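You operate a simulated robot arm through the tools that you are given. There is no shell and no other tool.

You run a simulated two-armed robot. Do the job below in one go: nothing can be reset, and whatever is moved stays where it is left.

Task
Put the white insert on the top of the pump stand away on the top of the basket table. Put the tin with a green lid on the top of the pump stand away on the shelf under the basket table. Fetch the blue register and set it on the white job card. Fetch the red register and set it on the lower shelf of the sorting table. Put the yellow pad on the middle of the desk. Take the small carton from the top of the steel table and leave it in the fail tray. Shut the yellow bar. Do these in any order. Set down upright: small carton.

It is judged by the outcome, as a careful person would: the job done as asked, and still so three seconds after it is handed in. It fails if anything else is knocked over, pushed out of place, dropped, spilled or broken. A push-on lid holds only when it is set on centred and level and pressed home; a screw cap is set on level and turned clockwise until tight.

Robot
Two 7-joint arms with fingered hands on one trunk, on a base that drives. Base frame: it is fixed to the floor where the robot stands at the start and does not move with it; the origin is under the middle of the robot, x ahead of it, y to its left, z up. Readings come in m, degrees, newtons and seconds.
The left shoulder is at the start at [0.031, 0.215, 1.097], the right one opposite. With the tool pointing down near the work surface each hand reaches from about 0.1 to 0.68 m from the robot's upright axis, wherever it stands, measured 20 degrees to its own side. Places, roughly: Fail tray (27x23 cm) [0.78, -0.84, 0.86]; blue register [0, 2.5, 0.75]; lower shelf of the sorting table [-0.1, -2.4, 0.3]; middle of the desk (40x20 cm) [0.94, -0.5, 0.84]; red register [0, 2.5, 0.75]; shelf under the basket table [-5, -4.2, 0.3]; small carton [-0.75, 1.75, 1]; tin with a green lid [1.5, 2.25, 0.75]; top of the basket table [-5, -4.2, 0.9]; white insert (4x4x3 cm) [1.3, 2, 0.8]; white job card [1.75, 1, 0.75]; yellow bar [-1.8, -5.4, 1]; yellow pad (6x5x4 cm) [0, 2.8, 0.8]. Payload 3.6 kg a hand.
The TCP of each hand is the grasp point between the finger pads, 0.022 m short of the fingertips. In the tool frame z runs along the fingers and y along their closing line. Largest opening 0.132 m; the body of the gripper starts 0.06 m behind the TCP. The gripper is a hand of 4 fingers: y runs from the thumb to the fingers, the wrist lies at [0, 0, -0.203] in the tool frame, and closing takes about 1.5 s.
Orientation is told as [roll, pitch, yaw] about the base's x, y, z axes, in that order, counted from this pose: with the fingers straight down and closing along the base's y, the tool's x points along the base's -x, its y along +y and its z along -z.

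Tools
- The arms move only by the tool move_arm. It takes "left_commands", "right_commands" or both (then of equal length, played together; a hand with none holds still); each is a list that holds one entry, the list of rows, each a list of 6 numbers: the shift along the tool's x, y, z in m, then the turn, a rotation vector about the tool's x, y, z in degrees. In form: [[[dx, dy, dz, ax, ay, az], ...]]. A call has 1 to 20 rows; each row is the pose to reach, as a shift and turn from the pose commanded when the call began, along the tool's axes at that moment. "left_hand" and "right_hand" are, for a hand that has rows, the closure, from 0 (fully open) to 1 (shut), set as the call begins (left out, the last holds). Rows are played at 5 a second. More than 0.05 m and 8.6 degrees between two rows, or a gripper value outside its range, and nothing of the call is played. Where a pose cannot be reached the arm comes as near as it can. A force on the tool above 40 N (or 10 N above the force at the start of the call, whichever is more), or a blocked arm, ends the call early, and 0.2 s more pass. Each finger travels about 0.108 m/s and halts on what it meets, pressing with about 32 N; the grip force reading is that of the motor and also rises with nothing between the fingers. The clock runs only during rows and for 0.2 s after the last one: add rows that repeat a pose to give the fingers time. It gives the time, the measured TCP pose, the force on the tool (base axes), the opening and the grip force at its end, in the units of the frame above (readings bear some noise), with the torque about the TCP (base axes, N m) and any sound that the robot's microphone picked up.
- Cameras (640 x 400 px; columns grow to the right, rows downward): "scene" is now at [0.1791, 0.0169, 1.0232]; the picture's right is [0.16, -0.99, -0.00], its down [-0.03, -0.01, -1.00] and it looks along [0.99, 0.16, -0.03] (base axes); focal length 214 px, centre (320, 200). "left" rides on the left gripper at [-0.053, -0.053, -0.084] in its tool frame; the picture's right is [0.71, -0.71, 0.00], its down [0.53, 0.53, -0.67] and it looks along [0.47, 0.47, 0.74] (tool axes); focal length 247 px, centre (320, 200). "right" rides on the right gripper at [0.053, -0.053, -0.084] in its tool frame; the picture's right is [0.71, 0.71, 0.00], its down [-0.53, 0.53, -0.67] and it looks along [-0.47, 0.47, 0.74] (tool axes); focal length 247 px, centre (320, 200). There is no depth. A picture from a camera that has moved, and an enlarged one, comes with that camera's place and axes in the base frame and with its lens. The place of the scene camera against the robot may be out by one fixed shift of up to 0.025 m in any direction.
- get_image(camera): a new picture of that camera. The clock stands still meanwhile.
- raise_lower(by): slides the trunk up (or, below 0, down) by that many m; the arms and the scene camera ride with it, the base frame stays. It gives what a move gives, with no picture.
- base_move(legs): drives the robot by 1 to 6 legs, each [ahead, turn to the left] in m and degrees, along the robot's own axes; the way and the turn of a leg run together, so that a leg with both is an arc; at most 1.5 m and 180 degrees a leg. The arms and the cameras ride along, it lands a little off, and it stops where it bumps. It gives what a move gives.
- curl_fingers(finger1, finger2, finger3, thumb_bend, hand): sets how far each is bent, from 0 (flat) to 1 (curled in); at 0.3 the hand is open as for a grip, at 0.7 the pads meet at the TCP. One left out holds its place. A second passes; each finger stops where it meets its share of the squeeze, and holds until it gets a number again. A gripper value or a shape takes the hand back. It gives what a move gives, with no picture; readings hold the bend of each and the force on the fingers (four entries, about 0 where the hand has none), thumb and palm.
- grasp_type(shape, hand): the hand has 4 fingers and takes this shape, open, in about a second: jaw (thumb against the fingers, like two jaws); tri (thumb and two fingers); tip (a fingertip pinch); poke (one finger out to press); point (the index stretched); flat (the hand flat); cup (the hand cupped); fist (a fist). The gripper value then closes the fingers along that shape, each until it touches; the sizes above hold for jaw. It gives what a move gives, with no picture.
- head_to(pan, tilt): turns the head with the scene camera to pan (to the left, within 60 degrees either way) and tilt (down, from -29 to 69), counted from straight ahead of the robot. It gives what a move gives.
- inspect(camera, box): a new picture of the part [left, top, right, bottom] of that camera's present view, enlarged. The clock stands still meanwhile.
- close_job(): hands the job in; it is judged then, once.

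Places have to be worked out from the pictures, the camera data and where the tool is seen. Open the grippers and draw the arms clear of the work before you hand the job in, unless the task says otherwise.

The tools are called after ">>>" as a command line: name --argument value ..., lists and objects as JSON in quotes. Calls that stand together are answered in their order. move_arm: Moves the arms, as the interface text tells. Its arguments: {"type":"object","properties":{"left_commands":{"type":"array"},"left_hand":{"type":"number"},"right_commands":{"type":"array"},"right_hand":{"type":"number"}},"required":[]} The other tools are called the same way: raise_lower (by) slides the trunk up or down; grasp_type (shape, hand) gives the hand a shape; curl_fingers (finger1, finger2, finger3, thumb_bend, hand) moves the fingers one by one; base_move (legs) drives the base; head_to (pan, tilt) turns the head that bears the scene camera; get_image (camera) takes a picture; inspect (camera, box) takes an enlarged picture of a part of a camera's view; close_job () hands the job in.

At the start:

```text
clock: 0.0
left_tcp_pos: [0.4976, 0.2445, 1.016]
left_ee_rot: [0.0, 0.1, 0.2]
left_contact_force: [-0.2, 0.5, -0.5]
left_ft_torque: [0.01, 0.03, 0.02]
left_width: 0.132
left_grip_force: 0.1
left_shape: jaw
left_bend: [0.3, 0.3, 0.3, 0.3]
left_finger forces: [0.0, 0.0, 0.0, 0.0, 0.1, 0.1]
right_tcp_pos: [0.4577, -0.157, 1.114]
right_ee_rot: [0.0, 0.1, 0.3]
right_contact_force: [0.1, -0.2, 0.0]
right_ft_torque: [0.01, -0.01, -0.03]
right_width: 0.1319
right_grip_force: 0.1
right_shape: jaw
right_bend: [0.3, 0.3, 0.3, 0.3]
right_finger forces: [0.0, 0.0, 0.0, 0.0, 0.0, 0.1]
trunk travel left (down, up): [-0.375, 0.301]
robot x, y, heading: [-0.0011, 0.0012, -0.1]
head pan, tilt: [9.4, 1.8]
```

scene: 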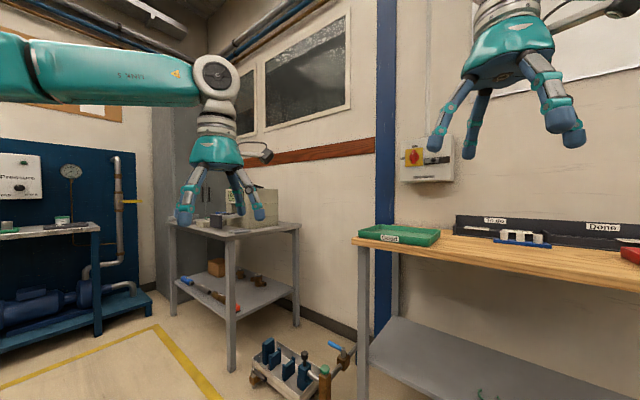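
right: 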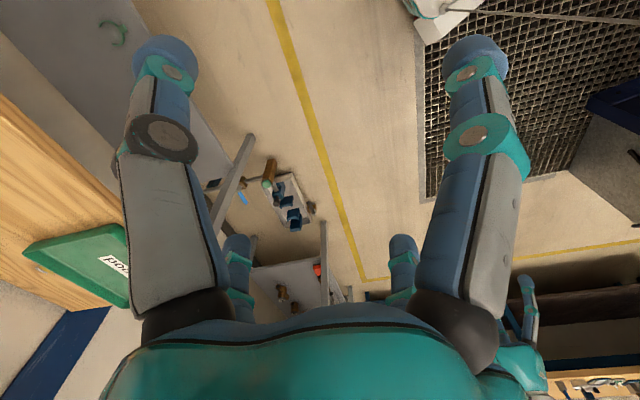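
left: 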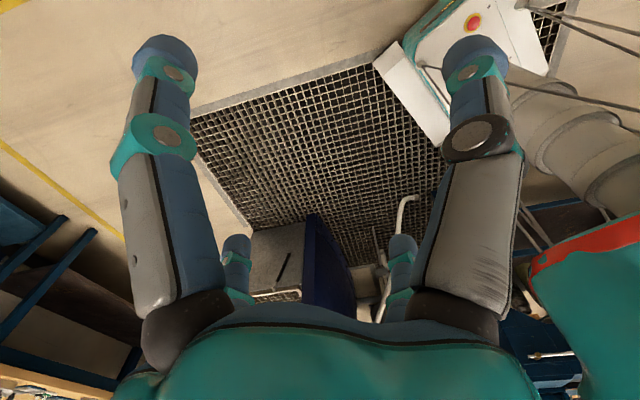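

The start pictures show a desk ahead-right, a table with a carton ahead, and a blue pump stand to the left. I'll look around with the head to get a map before I move.

>>> head_to --pan 60 --tilt 10

>>> get_image --camera "scene"

>>> head_to --pan -40 --tilt 10

>>> get_image --camera "scene"

```text
clock: 1.2
left_tcp_pos: [0.4975, 0.2441, 1.0169]
left_ee_rot: [0.0, 0.0, 0.2]
left_contact_force: [0.0, 0.5, 0.5]
left_ft_torque: [-0.01, 0.03, 0.01]
left_width: 0.1318
left_grip_force: 0.1
left_shape: jaw
left_bend: [0.3, 0.3, 0.3, 0.3]
left_finger forces: [0.0, 0.0, 0.0, 0.0, 0.1, 0.0]
right_tcp_pos: [0.4573, -0.1557, 1.1142]
right_ee_rot: [0.0, -0.1, 0.3]
right_contact_force: [0.0, -1.0, 0.8]
right_ft_torque: [-0.03, 0.01, -0.03]
right_width: 0.1318
right_grip_force: 0.1
right_shape: jaw
right_bend: [0.3, 0.3, 0.3, 0.3]
right_finger forces: [0.1, 0.0, 0.1, 0.1, 0.1, 0.0]
trunk travel left (down, up): [-0.375, 0.301]
robot x, y, heading: [0.0003, 0.0005, -0.1]
head pan, tilt: [60.0, 10.0]
```

```text
taken
camera scene: at [0.1361, 0.0825, 1.0101], right [0.87, -0.5, 0.0], down [-0.09, -0.15, -0.98], along [0.49, 0.85, -0.17], focal length 214 px, centre (320, 200)
```

scene: 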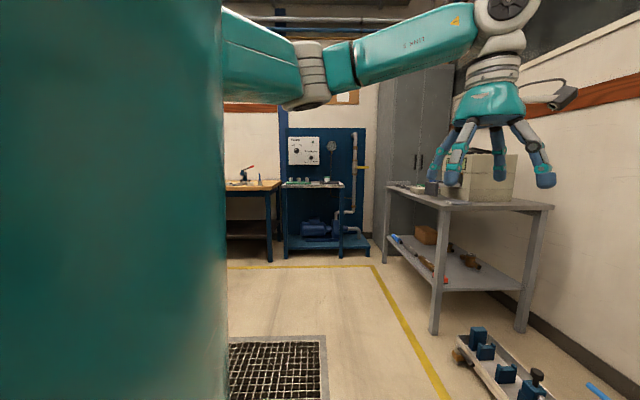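

```text
clock: 3.0
left_tcp_pos: [0.4973, 0.2444, 1.0162]
left_ee_rot: [-0.1, 0.2, 0.2]
left_contact_force: [0.1, -0.2, -0.3]
left_ft_torque: [-0.01, 0.01, 0.0]
left_width: 0.1317
left_grip_force: 0.0
left_shape: jaw
left_bend: [0.3, 0.3, 0.3, 0.3]
left_finger forces: [0.0, 0.0, 0.1, 0.0, 0.0, 0.0]
right_tcp_pos: [0.4572, -0.1563, 1.1148]
right_ee_rot: [0.0, 0.0, 0.4]
right_contact_force: [0.1, 0.3, -0.7]
right_ft_torque: [-0.01, 0.01, -0.05]
right_width: 0.1318
right_grip_force: 0.0
right_shape: jaw
right_bend: [0.3, 0.3, 0.3, 0.3]
right_finger forces: [0.0, 0.0, 0.0, 0.0, 0.0, 0.0]
trunk travel left (down, up): [-0.375, 0.301]
robot x, y, heading: [0.0007, -0.0004, -0.1]
head pan, tilt: [-40.0, 10.0]
```

```text
taken
camera scene: at [0.1608, -0.0577, 1.01], right [-0.64, -0.77, 0.0], down [-0.13, 0.11, -0.98], along [0.75, -0.63, -0.17], focal length 214 px, centre (320, 200)
```

scene: 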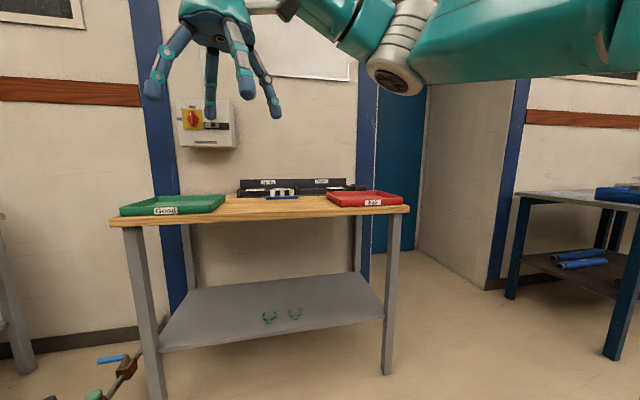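

The desk with the green "Good" tray, red "Fail" tray is ahead-right, and a blue table stands farther right. I'll turn left in place in steps to see the rest of the room.

>>> base_move --legs '[[0, 90]]'

>>> head_to --pan 0 --tilt 10

>>> get_image --camera "scene"

>>> head_to --pan 60 --tilt 10

>>> get_image --camera "scene"

```text
clock: 5.9
left_tcp_pos: [0.0564, 0.5562, 1.0177]
left_ee_rot: [0.0, 0.0, 58.8]
left_contact_force: [-1.1, 0.1, -0.4]
left_ft_torque: [0.04, 0.0, 0.0]
left_width: 0.1321
left_grip_force: 0.0
left_shape: jaw
left_bend: [0.3, 0.3, 0.3, 0.3]
left_finger forces: [0.0, 0.0, 0.0, 0.0, 0.0, 0.0]
right_tcp_pos: [0.3764, 0.3133, 1.1146]
right_ee_rot: [0.0, 0.1, 58.9]
right_contact_force: [-0.1, -0.7, -0.5]
right_ft_torque: [-0.03, 0.0, -0.02]
right_width: 0.1323
right_grip_force: 0.0
right_shape: jaw
right_bend: [0.3, 0.3, 0.3, 0.3]
right_finger forces: [0.1, 0.0, 0.0, 0.0, 0.0, 0.0]
trunk travel left (down, up): [-0.375, 0.301]
robot x, y, heading: [0.0492, -0.0274, 60.7]
head pan, tilt: [-40.0, 10.0]
stopped in leg 1: the robot was blocked; the commanded pose is now the measured one
```

```text
clock: 7.0
left_tcp_pos: [0.0575, 0.5575, 1.0181]
left_ee_rot: [0.0, 0.0, 58.7]
left_contact_force: [-0.3, 0.6, -0.4]
left_ft_torque: [0.0, 0.05, -0.05]
left_width: 0.1319
left_grip_force: 0.0
left_shape: jaw
left_bend: [0.3, 0.3, 0.3, 0.3]
left_finger forces: [0.1, 0.0, 0.1, 0.0, 0.0, 0.0]
right_tcp_pos: [0.3762, 0.3128, 1.1145]
right_ee_rot: [-0.1, 0.2, 58.8]
right_contact_force: [-0.7, -0.7, -0.3]
right_ft_torque: [0.02, 0.01, 0.02]
right_width: 0.1318
right_grip_force: 0.1
right_shape: jaw
right_bend: [0.3, 0.3, 0.3, 0.3]
right_finger forces: [0.0, 0.0, 0.0, 0.0, 0.0, 0.0]
trunk travel left (down, up): [-0.375, 0.301]
robot x, y, heading: [0.0485, -0.0236, 61.0]
head pan, tilt: [0.0, 10.0]
```

```text
taken
camera scene: at [0.1418, 0.1266, 1.01], right [0.87, -0.49, 0.0], down [-0.08, -0.15, -0.98], along [0.48, 0.86, -0.17], focal length 214 px, centre (320, 200)
```

scene: 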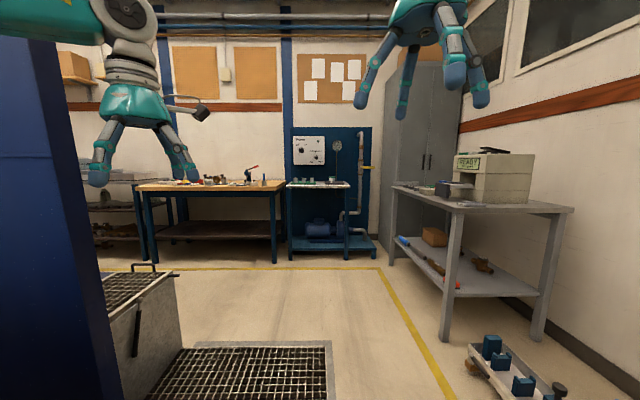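

```text
clock: 8.3
left_tcp_pos: [0.0572, 0.5563, 1.0184]
left_ee_rot: [0.1, 0.0, 58.8]
left_contact_force: [0.1, 0.2, -0.1]
left_ft_torque: [-0.01, -0.01, 0.01]
left_width: 0.1319
left_grip_force: 0.0
left_shape: jaw
left_bend: [0.3, 0.3, 0.3, 0.3]
left_finger forces: [0.0, 0.1, 0.1, 0.1, 0.0, 0.0]
right_tcp_pos: [0.3784, 0.3127, 1.1142]
right_ee_rot: [0.0, 0.2, 58.9]
right_contact_force: [0.2, 0.0, 0.6]
right_ft_torque: [0.01, 0.02, 0.0]
right_width: 0.132
right_grip_force: 0.1
right_shape: jaw
right_bend: [0.3, 0.3, 0.3, 0.3]
right_finger forces: [0.1, 0.1, 0.0, 0.0, 0.0, 0.1]
trunk travel left (down, up): [-0.375, 0.301]
robot x, y, heading: [0.0457, -0.0229, 60.8]
head pan, tilt: [60.0, 10.0]
```

```text
taken
camera scene: at [0.0489, 0.1251, 1.0101], right [0.86, 0.51, 0.0], down [0.09, -0.15, -0.98], along [-0.51, 0.84, -0.17], focal length 214 px, centre (320, 200)
```

scene: 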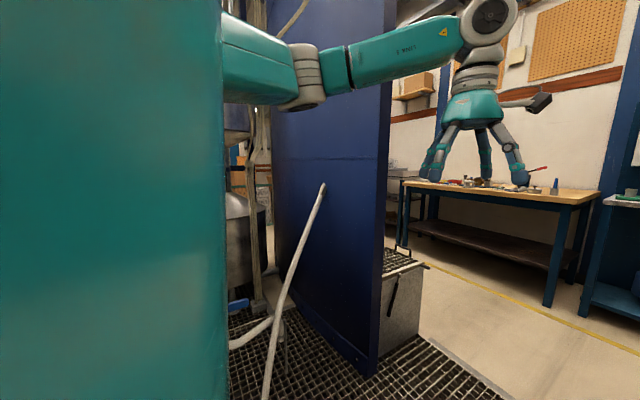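

The robot got blocked at heading 61°, near a blue wash-station panel with a leaning pipe on my left. I'll look downwards left and with the left hand camera to find what I touched.

>>> head_to --pan 60 --tilt 55

>>> get_image --camera "scene"

>>> get_image --camera "left"

>>> head_to --pan -60 --tilt 45

>>> get_image --camera "scene"

```text
clock: 9.4
left_tcp_pos: [0.0574, 0.5558, 1.0171]
left_ee_rot: [0.0, 0.0, 58.7]
left_contact_force: [0.5, 0.0, 0.0]
left_ft_torque: [-0.01, 0.02, 0.0]
left_width: 0.1322
left_grip_force: 0.1
left_shape: jaw
left_bend: [0.3, 0.3, 0.3, 0.3]
left_finger forces: [0.0, 0.1, 0.0, 0.0, 0.1, 0.0]
right_tcp_pos: [0.3788, 0.3127, 1.1146]
right_ee_rot: [0.1, 0.1, 58.9]
right_contact_force: [0.1, -0.5, 0.7]
right_ft_torque: [-0.03, 0.02, -0.01]
right_width: 0.1319
right_grip_force: 0.2
right_shape: jaw
right_bend: [0.3, 0.3, 0.3, 0.3]
right_finger forces: [0.0, 0.0, 0.0, 0.0, 0.1, 0.0]
trunk travel left (down, up): [-0.375, 0.301]
robot x, y, heading: [0.0487, -0.026, 61.2]
head pan, tilt: [60.0, 55.0]
```

```text
taken
camera scene: at [0.0596, 0.1071, 0.9418], right [0.86, 0.51, 0.0], down [0.42, -0.7, -0.57], along [-0.3, 0.49, -0.82], focal length 214 px, centre (320, 200)
```

scene: 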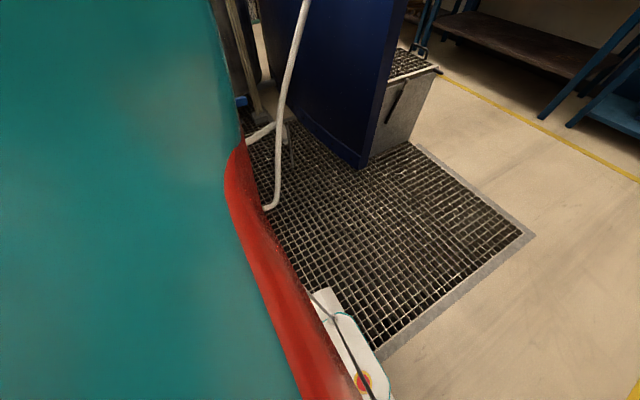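

```text
taken
camera left: at [0.1301, 0.5735, 1.1016], right [0.24, -0.97, 0.0], down [-0.72, -0.18, 0.67], along [-0.65, -0.16, -0.74], focal length 247 px, centre (320, 200)
```

left: 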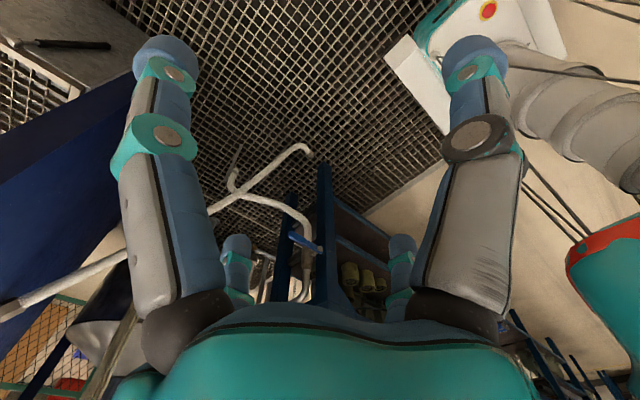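

```text
clock: 11.4
left_tcp_pos: [0.0562, 0.5555, 1.0172]
left_ee_rot: [-0.1, 0.0, 58.8]
left_contact_force: [0.0, -0.2, 0.0]
left_ft_torque: [-0.02, -0.01, 0.0]
left_width: 0.132
left_grip_force: 0.2
left_shape: jaw
left_bend: [0.3, 0.3, 0.3, 0.3]
left_finger forces: [0.0, 0.0, 0.1, 0.0, 0.0, 0.0]
right_tcp_pos: [0.3778, 0.3124, 1.1147]
right_ee_rot: [0.0, 0.1, 59.0]
right_contact_force: [-0.3, 0.5, -0.3]
right_ft_torque: [0.01, 0.01, 0.06]
right_width: 0.1323
right_grip_force: 0.0
right_shape: jaw
right_bend: [0.3, 0.3, 0.3, 0.3]
right_finger forces: [0.1, 0.1, 0.0, 0.0, 0.0, 0.1]
trunk travel left (down, up): [-0.375, 0.301]
robot x, y, heading: [0.0499, -0.0196, 61.3]
head pan, tilt: [-60.0, 45.0]
```

```text
taken
camera scene: at [0.178, 0.0467, 0.9551], right [0.02, -1.0, 0.0], down [-0.71, -0.01, -0.71], along [0.71, 0.01, -0.71], focal length 214 px, centre (320, 200)
```

scene: 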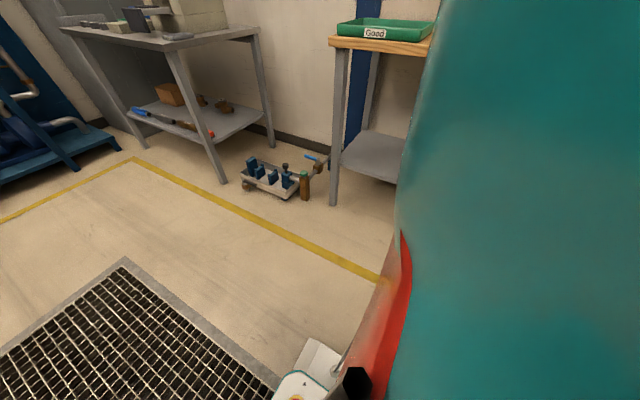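

The left elbow seems to have touched the blue rack corner near (-0.6, 0.37); nothing looks shifted. I'll look at the workbench, pump stand and grey table enlarged before driving.

>>> head_to --pan 0 --tilt 5

>>> inspect --camera "scene" --box '[100, 130, 300, 255]'

>>> inspect --camera "scene" --box '[270, 130, 390, 205]'

>>> inspect --camera "scene" --box '[380, 120, 580, 245]'

```text
clock: 12.7
left_tcp_pos: [0.0574, 0.5559, 1.0183]
left_ee_rot: [0.0, 0.0, 58.8]
left_contact_force: [0.7, 0.9, -1.1]
left_ft_torque: [-0.02, 0.0, 0.01]
left_width: 0.1322
left_grip_force: 0.0
left_shape: jaw
left_bend: [0.3, 0.3, 0.3, 0.3]
left_finger forces: [0.1, 0.0, 0.0, 0.0, 0.0, 0.1]
right_tcp_pos: [0.3776, 0.3134, 1.1143]
right_ee_rot: [0.0, 0.1, 59.0]
right_contact_force: [-0.1, 0.7, 0.0]
right_ft_torque: [0.0, 0.0, -0.01]
right_width: 0.132
right_grip_force: 0.1
right_shape: jaw
right_bend: [0.3, 0.3, 0.3, 0.3]
right_finger forces: [0.1, 0.1, 0.0, 0.1, 0.1, 0.0]
trunk travel left (down, up): [-0.375, 0.301]
robot x, y, heading: [0.0427, -0.0227, 61.3]
head pan, tilt: [0.0, 5.0]
```

```text
3.20 times, centred on (200, 192) of scene
camera zoom: at [0.1414, 0.1256, 1.018], right [0.87, -0.49, 0.0], down [-0.04, -0.08, -1.0], along [0.48, 0.87, -0.09], focal length 686 px, centre (704, 224)
```

zoom: 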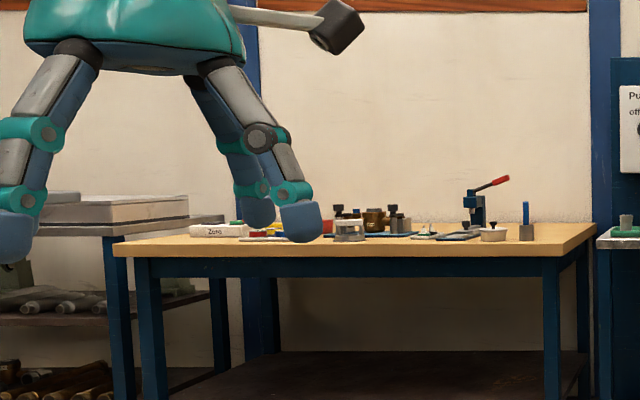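

```text
5.33 times, centred on (330, 168) of scene
camera zoom: at [0.1414, 0.1256, 1.018], right [0.87, -0.49, 0.0], down [-0.04, -0.08, -1.0], along [0.48, 0.87, -0.09], focal length 1144 px, centre (267, 373)
```

zoom: 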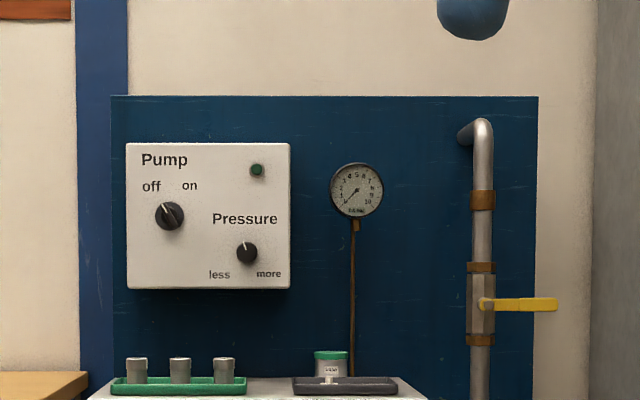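

```text
3.20 times, centred on (480, 182) of scene
camera zoom: at [0.1414, 0.1256, 1.018], right [0.87, -0.49, 0.0], down [-0.04, -0.08, -1.0], along [0.48, 0.87, -0.09], focal length 686 px, centre (-192, 256)
```

zoom: 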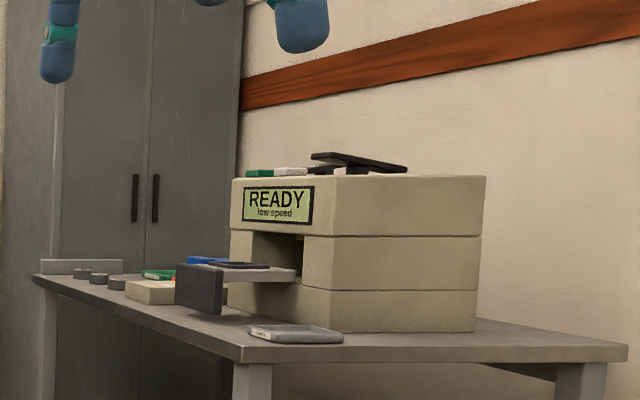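

The room's axes appear turned about 61.6°: the workbench is ahead, panel edge at left, desk/grey table at right. I'll turn slightly right to clear the elbow, drive ahead into the open area, and turn back.

>>> base_move --legs '[[0, -15], [0.95, 0], [0, 15]]'

>>> head_to --pan 25 --tilt 15

>>> get_image --camera "scene"

>>> head_to --pan -40 --tilt 15

>>> get_image --camera "scene"

```text
clock: 19.5
left_tcp_pos: [0.7177, 1.2428, 1.0177]
left_ee_rot: [0.0, 0.0, 59.1]
left_contact_force: [0.0, 0.1, 0.2]
left_ft_torque: [-0.02, -0.02, -0.03]
left_width: 0.1324
left_grip_force: 0.1
left_shape: jaw
left_bend: [0.3, 0.3, 0.3, 0.3]
left_finger forces: [0.0, 0.0, 0.0, 0.1, 0.0, 0.0]
right_tcp_pos: [1.0395, 1.0016, 1.1149]
right_ee_rot: [0.0, 0.1, 59.1]
right_contact_force: [-0.1, 0.6, -0.2]
right_ft_torque: [-0.01, 0.02, 0.0]
right_width: 0.1321
right_grip_force: 0.1
right_shape: jaw
right_bend: [0.3, 0.3, 0.3, 0.3]
right_finger forces: [0.0, 0.0, 0.0, 0.0, 0.0, 0.0]
trunk travel left (down, up): [-0.375, 0.301]
robot x, y, heading: [0.7203, 0.6584, 61.5]
head pan, tilt: [0.0, 5.0]
```

```text
clock: 20.4
left_tcp_pos: [0.7171, 1.2416, 1.0178]
left_ee_rot: [0.1, 0.0, 59.1]
left_contact_force: [0.4, -0.3, -0.2]
left_ft_torque: [0.0, -0.03, 0.0]
left_width: 0.1319
left_grip_force: 0.0
left_shape: jaw
left_bend: [0.3, 0.3, 0.3, 0.3]
left_finger forces: [0.0, 0.0, 0.1, 0.0, 0.0, 0.1]
right_tcp_pos: [1.0393, 1.0011, 1.1154]
right_ee_rot: [0.1, 0.0, 59.1]
right_contact_force: [-0.1, -0.4, 0.5]
right_ft_torque: [-0.03, -0.02, -0.01]
right_width: 0.132
right_grip_force: 0.1
right_shape: jaw
right_bend: [0.3, 0.3, 0.3, 0.3]
right_finger forces: [0.1, 0.1, 0.0, 0.0, 0.0, 0.0]
trunk travel left (down, up): [-0.375, 0.301]
robot x, y, heading: [0.7194, 0.6595, 61.4]
head pan, tilt: [25.0, 15.0]
```

```text
taken
camera scene: at [0.7764, 0.8195, 1.0019], right [1.0, -0.07, 0.0], down [-0.02, -0.26, -0.97], along [0.06, 0.96, -0.26], focal length 214 px, centre (320, 200)
```

scene: 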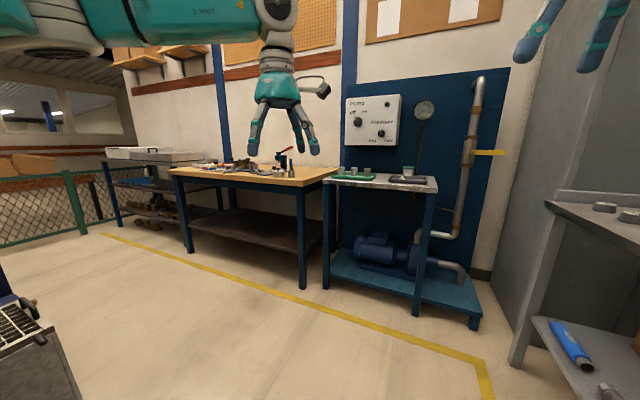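

```text
clock: 21.7
left_tcp_pos: [0.7165, 1.242, 1.0173]
left_ee_rot: [0.1, 0.0, 59.2]
left_contact_force: [0.1, -0.2, 0.4]
left_ft_torque: [-0.01, -0.01, 0.0]
left_width: 0.1321
left_grip_force: 0.1
left_shape: jaw
left_bend: [0.3, 0.3, 0.3, 0.3]
left_finger forces: [0.1, 0.0, 0.0, 0.0, 0.1, 0.1]
right_tcp_pos: [1.0386, 1.0008, 1.1145]
right_ee_rot: [0.0, 0.1, 59.1]
right_contact_force: [-0.6, -0.6, -0.5]
right_ft_torque: [0.0, 0.0, 0.01]
right_width: 0.1318
right_grip_force: 0.1
right_shape: jaw
right_bend: [0.3, 0.3, 0.3, 0.3]
right_finger forces: [0.0, 0.0, 0.1, 0.1, 0.0, 0.0]
trunk travel left (down, up): [-0.375, 0.301]
robot x, y, heading: [0.7211, 0.6554, 61.5]
head pan, tilt: [-40.0, 15.0]
```

```text
taken
camera scene: at [0.8574, 0.7602, 1.0019], right [0.36, -0.93, 0.0], down [-0.24, -0.1, -0.97], along [0.9, 0.35, -0.26], focal length 214 px, centre (320, 200)
```

scene: 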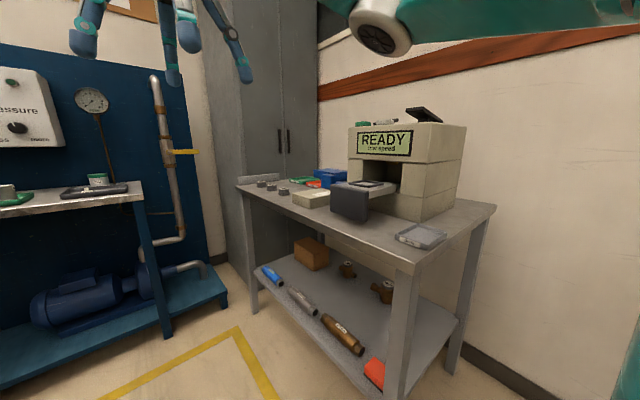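

I'm now at (0.72, 0.66) heading 61.5°. I'll raise the trunk for a better view down, turn left a bit toward the workbench, and inspect it enlarged.

>>> raise_lower --by 0.28

>>> head_to --pan 25 --tilt 15

>>> inspect --camera "scene" --box '[150, 150, 350, 275]'

>>> head_to --pan 60 --tilt 15

>>> get_image --camera "scene"

>>> head_to --pan -40 --tilt 20

>>> inspect --camera "scene" --box '[220, 110, 500, 285]'

```text
clock: 24.6
left_tcp_pos: [0.7158, 1.241, 1.2985]
left_ee_rot: [0.0, 0.0, 59.1]
left_contact_force: [-0.1, 0.1, 1.1]
left_ft_torque: [-0.03, 0.02, -0.03]
left_width: 0.1319
left_grip_force: 0.1
left_shape: jaw
left_bend: [0.3, 0.3, 0.3, 0.3]
left_finger forces: [0.0, 0.1, 0.0, 0.0, 0.1, 0.0]
right_tcp_pos: [1.0412, 1.0002, 1.3948]
right_ee_rot: [0.0, 0.0, 59.1]
right_contact_force: [0.4, 0.5, -0.7]
right_ft_torque: [-0.04, 0.04, 0.02]
right_width: 0.1321
right_grip_force: 0.0
right_shape: jaw
right_bend: [0.3, 0.3, 0.3, 0.3]
right_finger forces: [0.0, 0.0, 0.0, 0.0, 0.0, 0.0]
trunk travel left (down, up): [-0.655, 0.021]
robot x, y, heading: [0.7222, 0.6575, 61.2]
head pan, tilt: [-40.0, 15.0]
```

```text
clock: 25.9
left_tcp_pos: [0.7172, 1.242, 1.2981]
left_ee_rot: [0.0, 0.0, 59.1]
left_contact_force: [-0.7, -0.4, -0.3]
left_ft_torque: [-0.04, 0.03, 0.01]
left_width: 0.1321
left_grip_force: 0.0
left_shape: jaw
left_bend: [0.3, 0.3, 0.3, 0.3]
left_finger forces: [0.0, 0.0, 0.0, 0.0, 0.0, 0.1]
right_tcp_pos: [1.0399, 1.0005, 1.3957]
right_ee_rot: [0.1, 0.0, 59.1]
right_contact_force: [0.3, 0.0, -0.4]
right_ft_torque: [-0.01, 0.02, 0.0]
right_width: 0.1316
right_grip_force: 0.0
right_shape: jaw
right_bend: [0.3, 0.3, 0.3, 0.3]
right_finger forces: [0.1, 0.1, 0.0, 0.0, 0.0, 0.0]
trunk travel left (down, up): [-0.655, 0.021]
robot x, y, heading: [0.7209, 0.6589, 61.2]
head pan, tilt: [25.0, 15.0]
```

```text
3.20 times, centred on (250, 212) of scene
camera zoom: at [0.7758, 0.8181, 1.2854], right [1.0, -0.07, 0.0], down [-0.02, -0.26, -0.97], along [0.06, 0.96, -0.26], focal length 686 px, centre (544, 160)
```

zoom: 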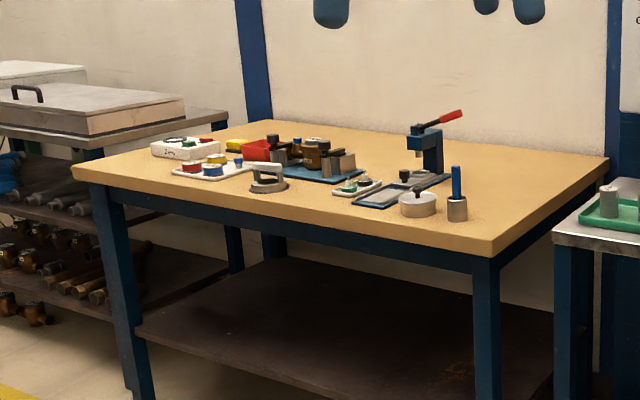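

```text
clock: 26.9
left_tcp_pos: [0.7185, 1.2412, 1.2991]
left_ee_rot: [0.0, -0.2, 59.1]
left_contact_force: [1.1, 0.9, -0.4]
left_ft_torque: [0.03, 0.03, 0.0]
left_width: 0.132
left_grip_force: 0.1
left_shape: jaw
left_bend: [0.3, 0.3, 0.3, 0.3]
left_finger forces: [0.1, 0.1, 0.1, 0.1, 0.1, 0.0]
right_tcp_pos: [1.0403, 1.0009, 1.3948]
right_ee_rot: [-0.1, 0.0, 59.1]
right_contact_force: [0.4, -0.4, 0.4]
right_ft_torque: [0.0, 0.02, -0.02]
right_width: 0.132
right_grip_force: 0.2
right_shape: jaw
right_bend: [0.3, 0.3, 0.3, 0.3]
right_finger forces: [0.0, 0.0, 0.0, 0.0, 0.0, 0.0]
trunk travel left (down, up): [-0.655, 0.021]
robot x, y, heading: [0.7218, 0.6543, 61.1]
head pan, tilt: [60.0, 15.0]
```

```text
taken
camera scene: at [0.7213, 0.8048, 1.2854], right [0.85, 0.52, 0.0], down [0.13, -0.22, -0.97], along [-0.5, 0.83, -0.26], focal length 214 px, centre (320, 200)
```

scene: 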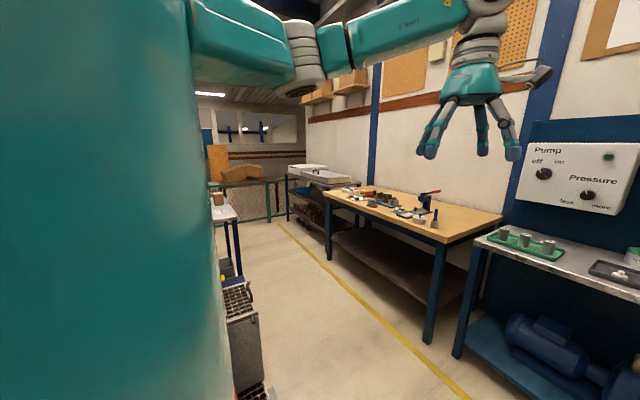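

```text
clock: 28.7
left_tcp_pos: [0.7172, 1.2429, 1.2976]
left_ee_rot: [0.0, -0.1, 59.2]
left_contact_force: [-0.4, -0.3, 0.2]
left_ft_torque: [0.0, -0.01, 0.01]
left_width: 0.1319
left_grip_force: 0.0
left_shape: jaw
left_bend: [0.3, 0.3, 0.3, 0.3]
left_finger forces: [0.0, 0.0, 0.0, 0.1, 0.0, 0.1]
right_tcp_pos: [1.0396, 1.0025, 1.3962]
right_ee_rot: [0.1, 0.0, 59.1]
right_contact_force: [0.9, 0.6, 0.1]
right_ft_torque: [0.04, 0.0, 0.01]
right_width: 0.1321
right_grip_force: 0.0
right_shape: jaw
right_bend: [0.3, 0.3, 0.3, 0.3]
right_finger forces: [0.1, 0.0, 0.0, 0.0, 0.0, 0.0]
trunk travel left (down, up): [-0.655, 0.021]
robot x, y, heading: [0.7198, 0.6512, 61.5]
head pan, tilt: [-40.0, 20.0]
```

```text
2.29 times, centred on (360, 198) of scene
camera zoom: at [0.8565, 0.7589, 1.2773], right [0.36, -0.93, 0.0], down [-0.32, -0.13, -0.94], along [0.88, 0.34, -0.34], focal length 490 px, centre (229, 206)
```

zoom: 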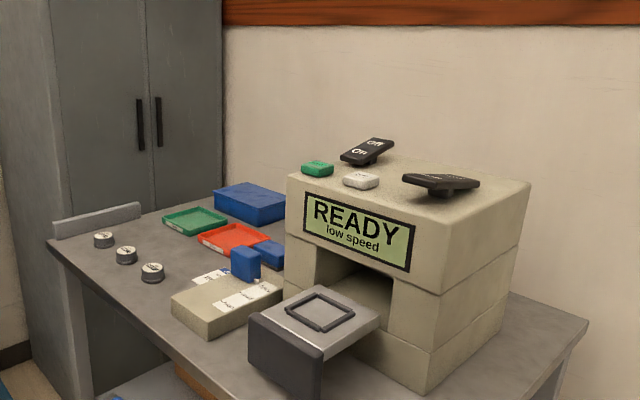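

The small carton sits on a steel table at far left behind the wash bin, and the yellow pad/red item are on the workbench. I'll look straight down to see how far my base reaches, before entering the aisle.

>>> head_to --pan 0 --tilt 69

>>> get_image --camera "scene"

>>> get_image --camera "right"

>>> get_image --camera "left"

```text
clock: 29.9
left_tcp_pos: [0.7176, 1.2412, 1.2987]
left_ee_rot: [0.0, 0.0, 59.1]
left_contact_force: [0.6, 0.1, 0.9]
left_ft_torque: [0.01, -0.03, -0.01]
left_width: 0.1319
left_grip_force: 0.1
left_shape: jaw
left_bend: [0.3, 0.3, 0.3, 0.3]
left_finger forces: [0.0, 0.0, 0.0, 0.1, 0.0, 0.0]
right_tcp_pos: [1.0396, 1.0005, 1.3946]
right_ee_rot: [0.0, 0.0, 59.1]
right_contact_force: [0.0, 0.0, -0.2]
right_ft_torque: [-0.01, 0.03, -0.01]
right_width: 0.1318
right_grip_force: 0.1
right_shape: jaw
right_bend: [0.3, 0.3, 0.3, 0.3]
right_finger forces: [0.0, 0.0, 0.1, 0.1, 0.1, 0.0]
trunk travel left (down, up): [-0.655, 0.021]
robot x, y, heading: [0.7204, 0.659, 61.2]
head pan, tilt: [0.0, 68.8]
```

```text
taken
camera scene: at [0.7966, 0.774, 1.2098], right [0.88, -0.48, 0.0], down [-0.45, -0.82, -0.36], along [0.17, 0.32, -0.93], focal length 214 px, centre (320, 200)
```

scene: 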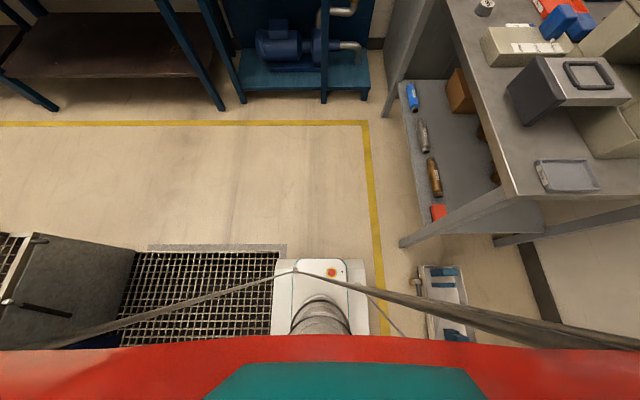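

```text
taken
camera right: at [1.0587, 0.9294, 1.4799], right [-0.97, -0.24, 0.0], down [-0.18, 0.72, 0.67], along [-0.16, 0.65, -0.74], focal length 247 px, centre (320, 200)
```

right: 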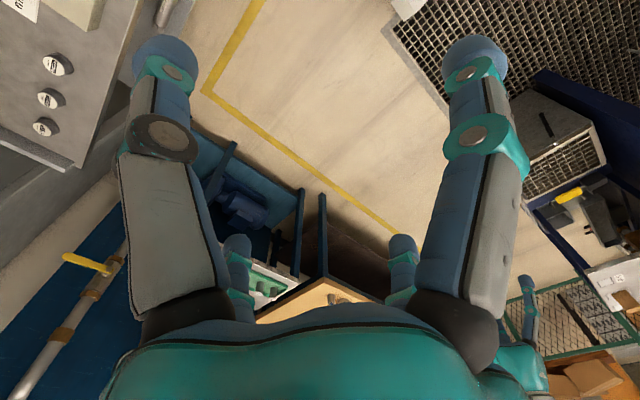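

```text
taken
camera left: at [0.7904, 1.2608, 1.3822], right [0.24, -0.97, 0.0], down [-0.72, -0.18, 0.67], along [-0.65, -0.16, -0.74], focal length 247 px, centre (320, 200)
```

left: 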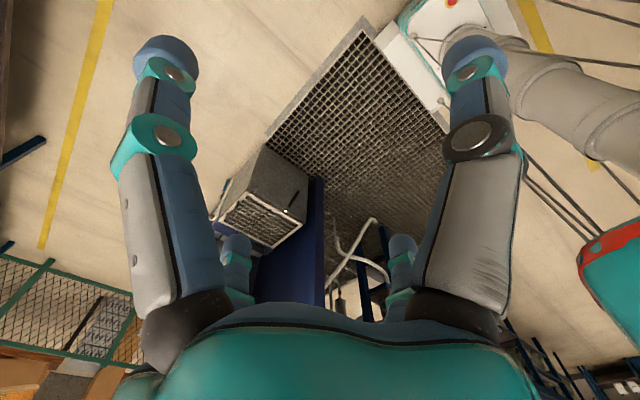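

The base is a compact box (about ±0.2 m wide, 0.23 m to the front) so the aisle is wide enough. I'll drive ahead, then diagonally left to a spot in front of the workbench near (0, 2.17), facing it.

>>> base_move --legs '[[0.5, 0], [0, 71], [1.45, 0], [0, -74]]'

>>> head_to --pan 0 --tilt 40

>>> get_image --camera "scene"

```text
clock: 35.3
left_tcp_pos: [0.4629, 1.4047, 1.2989]
left_ee_rot: [-0.1, -0.1, 116.8]
left_contact_force: [-0.5, 0.1, 0.2]
left_ft_torque: [0.02, -0.01, -0.03]
left_width: 0.1318
left_grip_force: 0.1
left_shape: jaw
left_bend: [0.3, 0.3, 0.3, 0.3]
left_finger forces: [0.0, 0.0, 0.0, 0.0, 0.0, 0.0]
right_tcp_pos: [0.8374, 1.5501, 1.3967]
right_ee_rot: [0.0, 0.0, 117.0]
right_contact_force: [-0.3, -1.1, -0.1]
right_ft_torque: [0.0, -0.03, 0.0]
right_width: 0.1322
right_grip_force: 0.0
right_shape: jaw
right_bend: [0.3, 0.3, 0.3, 0.3]
right_finger forces: [0.0, 0.0, 0.0, 0.1, 0.0, 0.0]
trunk travel left (down, up): [-0.655, 0.021]
robot x, y, heading: [1.0052, 1.118, 121.5]
head pan, tilt: [0.0, 68.8]
stopped in leg 2: the robot was blocked; the commanded pose is now the measured one
```

```text
clock: 36.2
left_tcp_pos: [0.4645, 1.4046, 1.2987]
left_ee_rot: [0.0, -0.1, 117.0]
left_contact_force: [-0.7, -0.8, 0.6]
left_ft_torque: [0.0, -0.02, -0.01]
left_width: 0.1321
left_grip_force: 0.1
left_shape: jaw
left_bend: [0.3, 0.3, 0.3, 0.3]
left_finger forces: [0.1, 0.0, 0.1, 0.1, 0.0, 0.0]
right_tcp_pos: [0.8407, 1.551, 1.3972]
right_ee_rot: [0.0, 0.0, 116.9]
right_contact_force: [-0.7, -0.2, -0.4]
right_ft_torque: [-0.01, -0.05, 0.02]
right_width: 0.1323
right_grip_force: 0.0
right_shape: jaw
right_bend: [0.3, 0.3, 0.3, 0.3]
right_finger forces: [0.0, 0.0, 0.0, 0.0, 0.0, 0.0]
trunk travel left (down, up): [-0.655, 0.021]
robot x, y, heading: [1.0065, 1.1152, 121.4]
head pan, tilt: [0.0, 40.0]
```

```text
taken
camera scene: at [0.933, 1.2567, 1.2458], right [0.85, 0.52, 0.0], down [0.34, -0.55, -0.77], along [-0.4, 0.65, -0.64], focal length 214 px, centre (320, 200)
```

scene: 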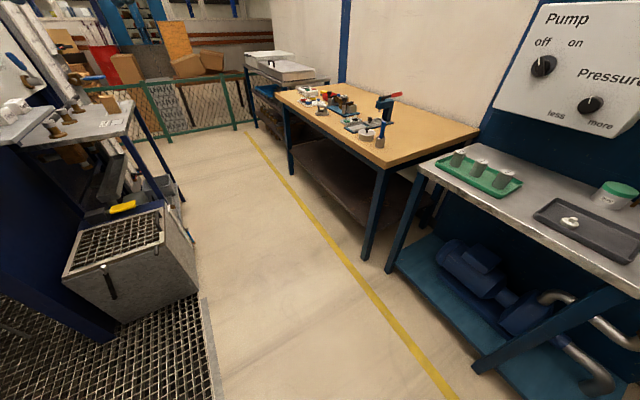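

Blocked again after about 60° of turning although nothing seems near, with a 5 cm sideways drift. I'll test a small further turn to learn whether it's a contact or just drift of a long turn.

>>> base_move --legs '[[0, 10]]'

>>> get_image --camera "left"

>>> get_image --camera "right"

```text
clock: 37.3
left_tcp_pos: [0.4225, 1.3072, 1.2998]
left_ee_rot: [0.1, -0.2, 127.0]
left_contact_force: [-0.3, -0.2, 1.0]
left_ft_torque: [0.01, 0.0, -0.01]
left_width: 0.1323
left_grip_force: 0.1
left_shape: jaw
left_bend: [0.3, 0.3, 0.3, 0.3]
left_finger forces: [0.1, 0.0, 0.0, 0.0, 0.1, 0.0]
right_tcp_pos: [0.7654, 1.5154, 1.3967]
right_ee_rot: [0.2, 0.0, 127.1]
right_contact_force: [-0.4, -0.2, 0.3]
right_ft_torque: [0.0, 0.0, 0.0]
right_width: 0.1319
right_grip_force: 0.0
right_shape: jaw
right_bend: [0.3, 0.3, 0.3, 0.3]
right_finger forces: [0.0, 0.0, 0.0, 0.0, 0.1, 0.1]
trunk travel left (down, up): [-0.655, 0.021]
robot x, y, heading: [1.0122, 1.1246, 131.7]
head pan, tilt: [0.0, 40.0]
```

```text
taken
camera left: at [0.4323, 1.3822, 1.3835], right [0.99, -0.14, 0.0], down [-0.1, -0.74, 0.67], along [-0.09, -0.66, -0.74], focal length 247 px, centre (320, 200)
```

left: 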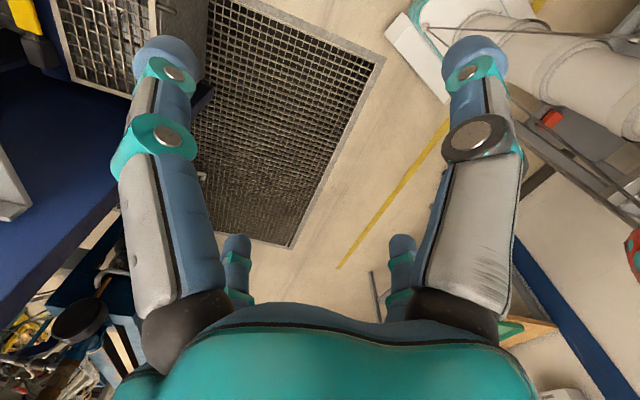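

```text
taken
camera right: at [0.8409, 1.5065, 1.4811], right [-0.14, -0.99, 0.0], down [-0.74, 0.1, 0.67], along [-0.66, 0.09, -0.74], focal length 247 px, centre (320, 200)
```

right: 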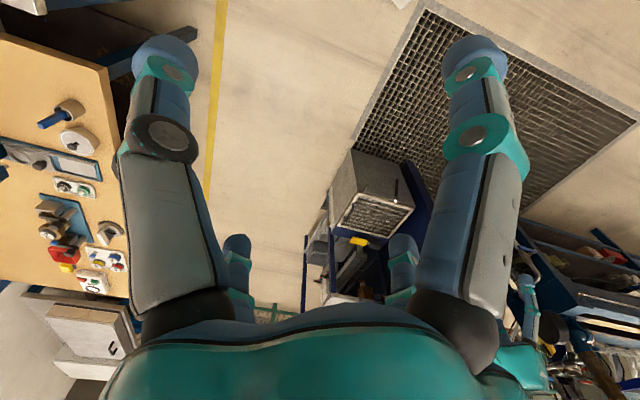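

The turn works in small steps; long left turns drift about 1 cm per 10° and trip the block check. I'll drive on in the direction of the workbench spot and turn back right in shorter turns.

>>> base_move --legs '[[0, 3], [1.42, 0]]'

>>> base_move --legs '[[0, -38]]'

>>> base_move --legs '[[0, -38]]'

>>> get_image --camera "scene"

```text
clock: 44.8
left_tcp_pos: [-0.5622, 2.3131, 1.3003]
left_ee_rot: [0.0, -0.1, 128.4]
left_contact_force: [-0.5, -1.1, 0.0]
left_ft_torque: [0.0, 0.03, -0.01]
left_width: 0.1321
left_grip_force: 0.0
left_shape: jaw
left_bend: [0.3, 0.3, 0.3, 0.3]
left_finger forces: [0.1, 0.1, 0.0, 0.0, 0.0, 0.1]
right_tcp_pos: [-0.2235, 2.5284, 1.3971]
right_ee_rot: [0.1, 0.1, 128.4]
right_contact_force: [0.0, -0.2, -0.1]
right_ft_torque: [-0.02, -0.02, -0.01]
right_width: 0.1323
right_grip_force: 0.0
right_shape: jaw
right_bend: [0.3, 0.3, 0.3, 0.3]
right_finger forces: [0.0, 0.0, 0.1, 0.1, 0.1, 0.0]
trunk travel left (down, up): [-0.655, 0.021]
robot x, y, heading: [0.0309, 2.1441, 133.0]
head pan, tilt: [0.0, 40.0]
```

```text
clock: 47.0
left_tcp_pos: [-0.3367, 2.6412, 1.3014]
left_ee_rot: [0.0, 0.0, 90.5]
left_contact_force: [-0.2, 0.0, 0.1]
left_ft_torque: [0.01, 0.01, 0.0]
left_width: 0.1321
left_grip_force: 0.0
left_shape: jaw
left_bend: [0.3, 0.3, 0.3, 0.3]
left_finger forces: [0.1, 0.0, 0.0, 0.0, 0.0, 0.1]
right_tcp_pos: [0.0645, 2.6029, 1.3968]
right_ee_rot: [0.0, 0.0, 90.8]
right_contact_force: [0.7, 0.3, 0.4]
right_ft_torque: [0.01, 0.02, -0.01]
right_width: 0.1319
right_grip_force: 0.1
right_shape: jaw
right_bend: [0.3, 0.3, 0.3, 0.3]
right_finger forces: [0.1, 0.0, 0.0, 0.0, 0.0, 0.0]
trunk travel left (down, up): [-0.655, 0.021]
robot x, y, heading: [-0.0056, 2.144, 95.5]
head pan, tilt: [0.0, 40.0]
```

```text
clock: 49.2
left_tcp_pos: [0.041, 2.7385, 1.3004]
left_ee_rot: [0.1, 0.0, 52.7]
left_contact_force: [-1.1, 0.0, -0.1]
left_ft_torque: [0.01, 0.02, 0.02]
left_width: 0.1319
left_grip_force: 0.1
left_shape: jaw
left_bend: [0.3, 0.3, 0.3, 0.3]
left_finger forces: [0.0, 0.0, 0.0, 0.0, 0.0, 0.1]
right_tcp_pos: [0.3356, 2.4656, 1.3976]
right_ee_rot: [0.1, 0.2, 52.8]
right_contact_force: [0.4, -0.2, 0.4]
right_ft_torque: [0.0, -0.02, -0.02]
right_width: 0.132
right_grip_force: 0.0
right_shape: jaw
right_bend: [0.3, 0.3, 0.3, 0.3]
right_finger forces: [0.1, 0.0, 0.0, 0.0, 0.1, 0.0]
trunk travel left (down, up): [-0.655, 0.021]
robot x, y, heading: [-0.0296, 2.1611, 58.2]
head pan, tilt: [0.0, 40.0]
```

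```text
taken
camera scene: at [0.066, 2.2982, 1.2456], right [0.85, -0.53, 0.0], down [-0.34, -0.55, -0.76], along [0.41, 0.65, -0.64], focal length 214 px, centre (320, 200)
```

scene: 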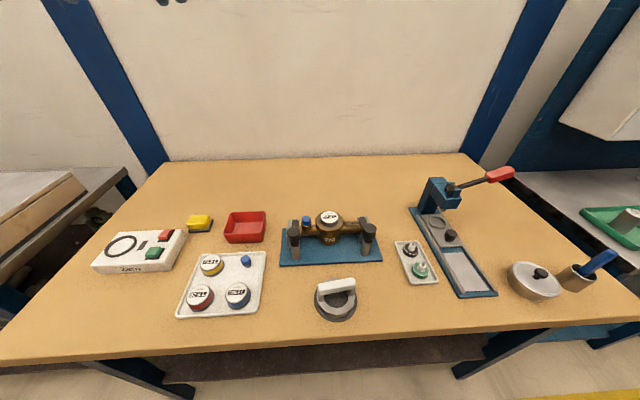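

I see the white tray with round yellow, red and blue labelled pieces, the yellow pad behind, and a red box. I'll enlarge to read labels.

>>> inspect --camera "scene" --box '[170, 200, 282, 270]'

>>> inspect --camera "scene" --box '[165, 250, 277, 320]'

>>> inspect --camera "scene" --box '[270, 200, 398, 280]'

```text
5.71 times, centred on (226, 235) of scene
camera zoom: at [0.066, 2.2982, 1.2456], right [0.85, -0.53, 0.0], down [-0.34, -0.55, -0.76], along [0.41, 0.65, -0.64], focal length 1226 px, centre (857, 0)
```

zoom: 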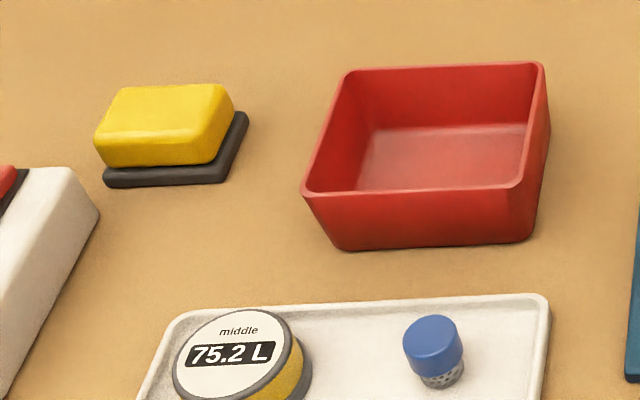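

```text
5.71 times, centred on (221, 285) of scene
camera zoom: at [0.066, 2.2982, 1.2456], right [0.85, -0.53, 0.0], down [-0.34, -0.55, -0.76], along [0.41, 0.65, -0.64], focal length 1226 px, centre (886, -286)
```

zoom: 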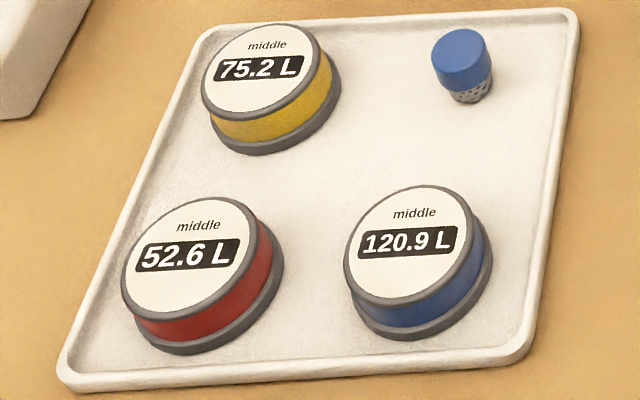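

```text
5.00 times, centred on (334, 240) of scene
camera zoom: at [0.066, 2.2982, 1.2456], right [0.85, -0.53, 0.0], down [-0.34, -0.55, -0.76], along [0.41, 0.65, -0.64], focal length 1072 px, centre (250, 0)
```

zoom: 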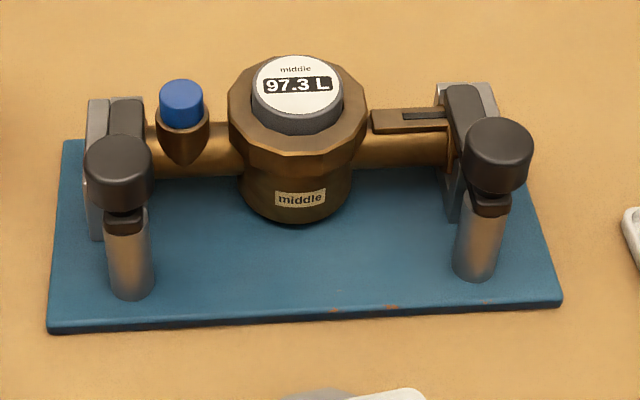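

The "registers" are the round meter tops (red 52.6 L, blue 120.9 L) on the white tray. The hand's four fingers seem arranged in a cross, so I'll test how the right hand closes in free air.

>>> move_arm --right_commands '[[[0, 0, 0, 0, 0, 0], [0, 0, 0, 0, 0, 0], [0, 0, 0, 0, 0, 0], [0, 0, 0, 0, 0, 0], [0, 0, 0, 0, 0, 0], [0, 0, 0, 0, 0, 0]]]' --right_hand 0.5

>>> get_image --camera "right"

>>> grasp_type --shape "tip" --hand "left"

>>> get_image --camera "left"

```text
clock: 50.6
left_tcp_pos: [0.0398, 2.7375, 1.3021]
left_ee_rot: [-0.1, 0.0, 52.7]
left_contact_force: [0.3, 0.3, -0.5]
left_ft_torque: [0.02, -0.02, -0.01]
left_width: 0.1324
left_grip_force: 0.0
left_shape: jaw
left_bend: [0.3, 0.3, 0.3, 0.3]
left_finger forces: [0.0, 0.1, 0.0, 0.0, 0.0, 0.1]
right_tcp_pos: [0.3335, 2.4638, 1.399]
right_ee_rot: [0.0, 0.0, 52.8]
right_contact_force: [0.9, 0.1, 0.6]
right_ft_torque: [-0.03, 0.01, -0.01]
right_width: 0.0667
right_grip_force: 0.1
right_shape: jaw
right_bend: [0.36, 0.36, 0.36, 0.7]
right_finger forces: [0.0, 0.0, 0.0, 0.1, 0.0, 0.0]
trunk travel left (down, up): [-0.655, 0.021]
robot x, y, heading: [-0.031, 2.1577, 57.9]
head pan, tilt: [0.0, 40.0]
```

```text
taken
camera right: at [0.3439, 2.3899, 1.4832], right [-0.99, -0.13, 0.0], down [-0.1, 0.74, 0.67], along [-0.09, 0.66, -0.74], focal length 247 px, centre (320, 200)
```

right: 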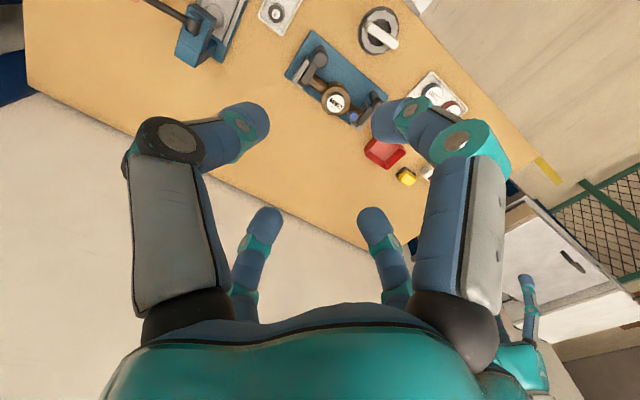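

```text
clock: 51.5
left_tcp_pos: [0.0399, 2.7373, 1.3013]
left_ee_rot: [0.1, -0.1, 52.5]
left_contact_force: [-0.5, 0.0, 0.1]
left_ft_torque: [-0.01, -0.03, 0.03]
left_width: 0.1318
left_grip_force: 0.0
left_shape: tip
left_bend: [0.11, 0.3, 0.11, 0.3]
left_finger forces: [0.0, 0.1, 0.0, 0.1, 0.0, 0.0]
right_tcp_pos: [0.3341, 2.4633, 1.3982]
right_ee_rot: [0.1, 0.0, 52.6]
right_contact_force: [-0.2, 0.1, 0.4]
right_ft_torque: [0.02, 0.01, 0.01]
right_width: 0.0666
right_grip_force: 0.1
right_shape: jaw
right_bend: [0.36, 0.36, 0.36, 0.7]
right_finger forces: [0.0, 0.1, 0.1, 0.0, 0.0, 0.0]
trunk travel left (down, up): [-0.655, 0.021]
robot x, y, heading: [-0.0346, 2.1566, 58.1]
head pan, tilt: [0.0, 40.0]
```

```text
taken
camera left: at [0.115, 2.748, 1.3851], right [0.13, -0.99, 0.0], down [-0.74, -0.1, 0.67], along [-0.66, -0.09, -0.74], focal length 247 px, centre (320, 200)
```

left: 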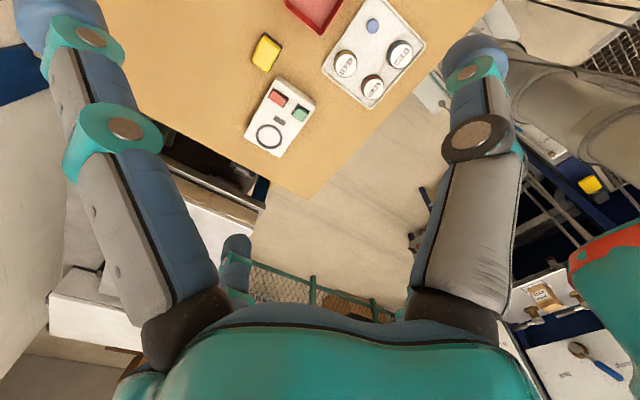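

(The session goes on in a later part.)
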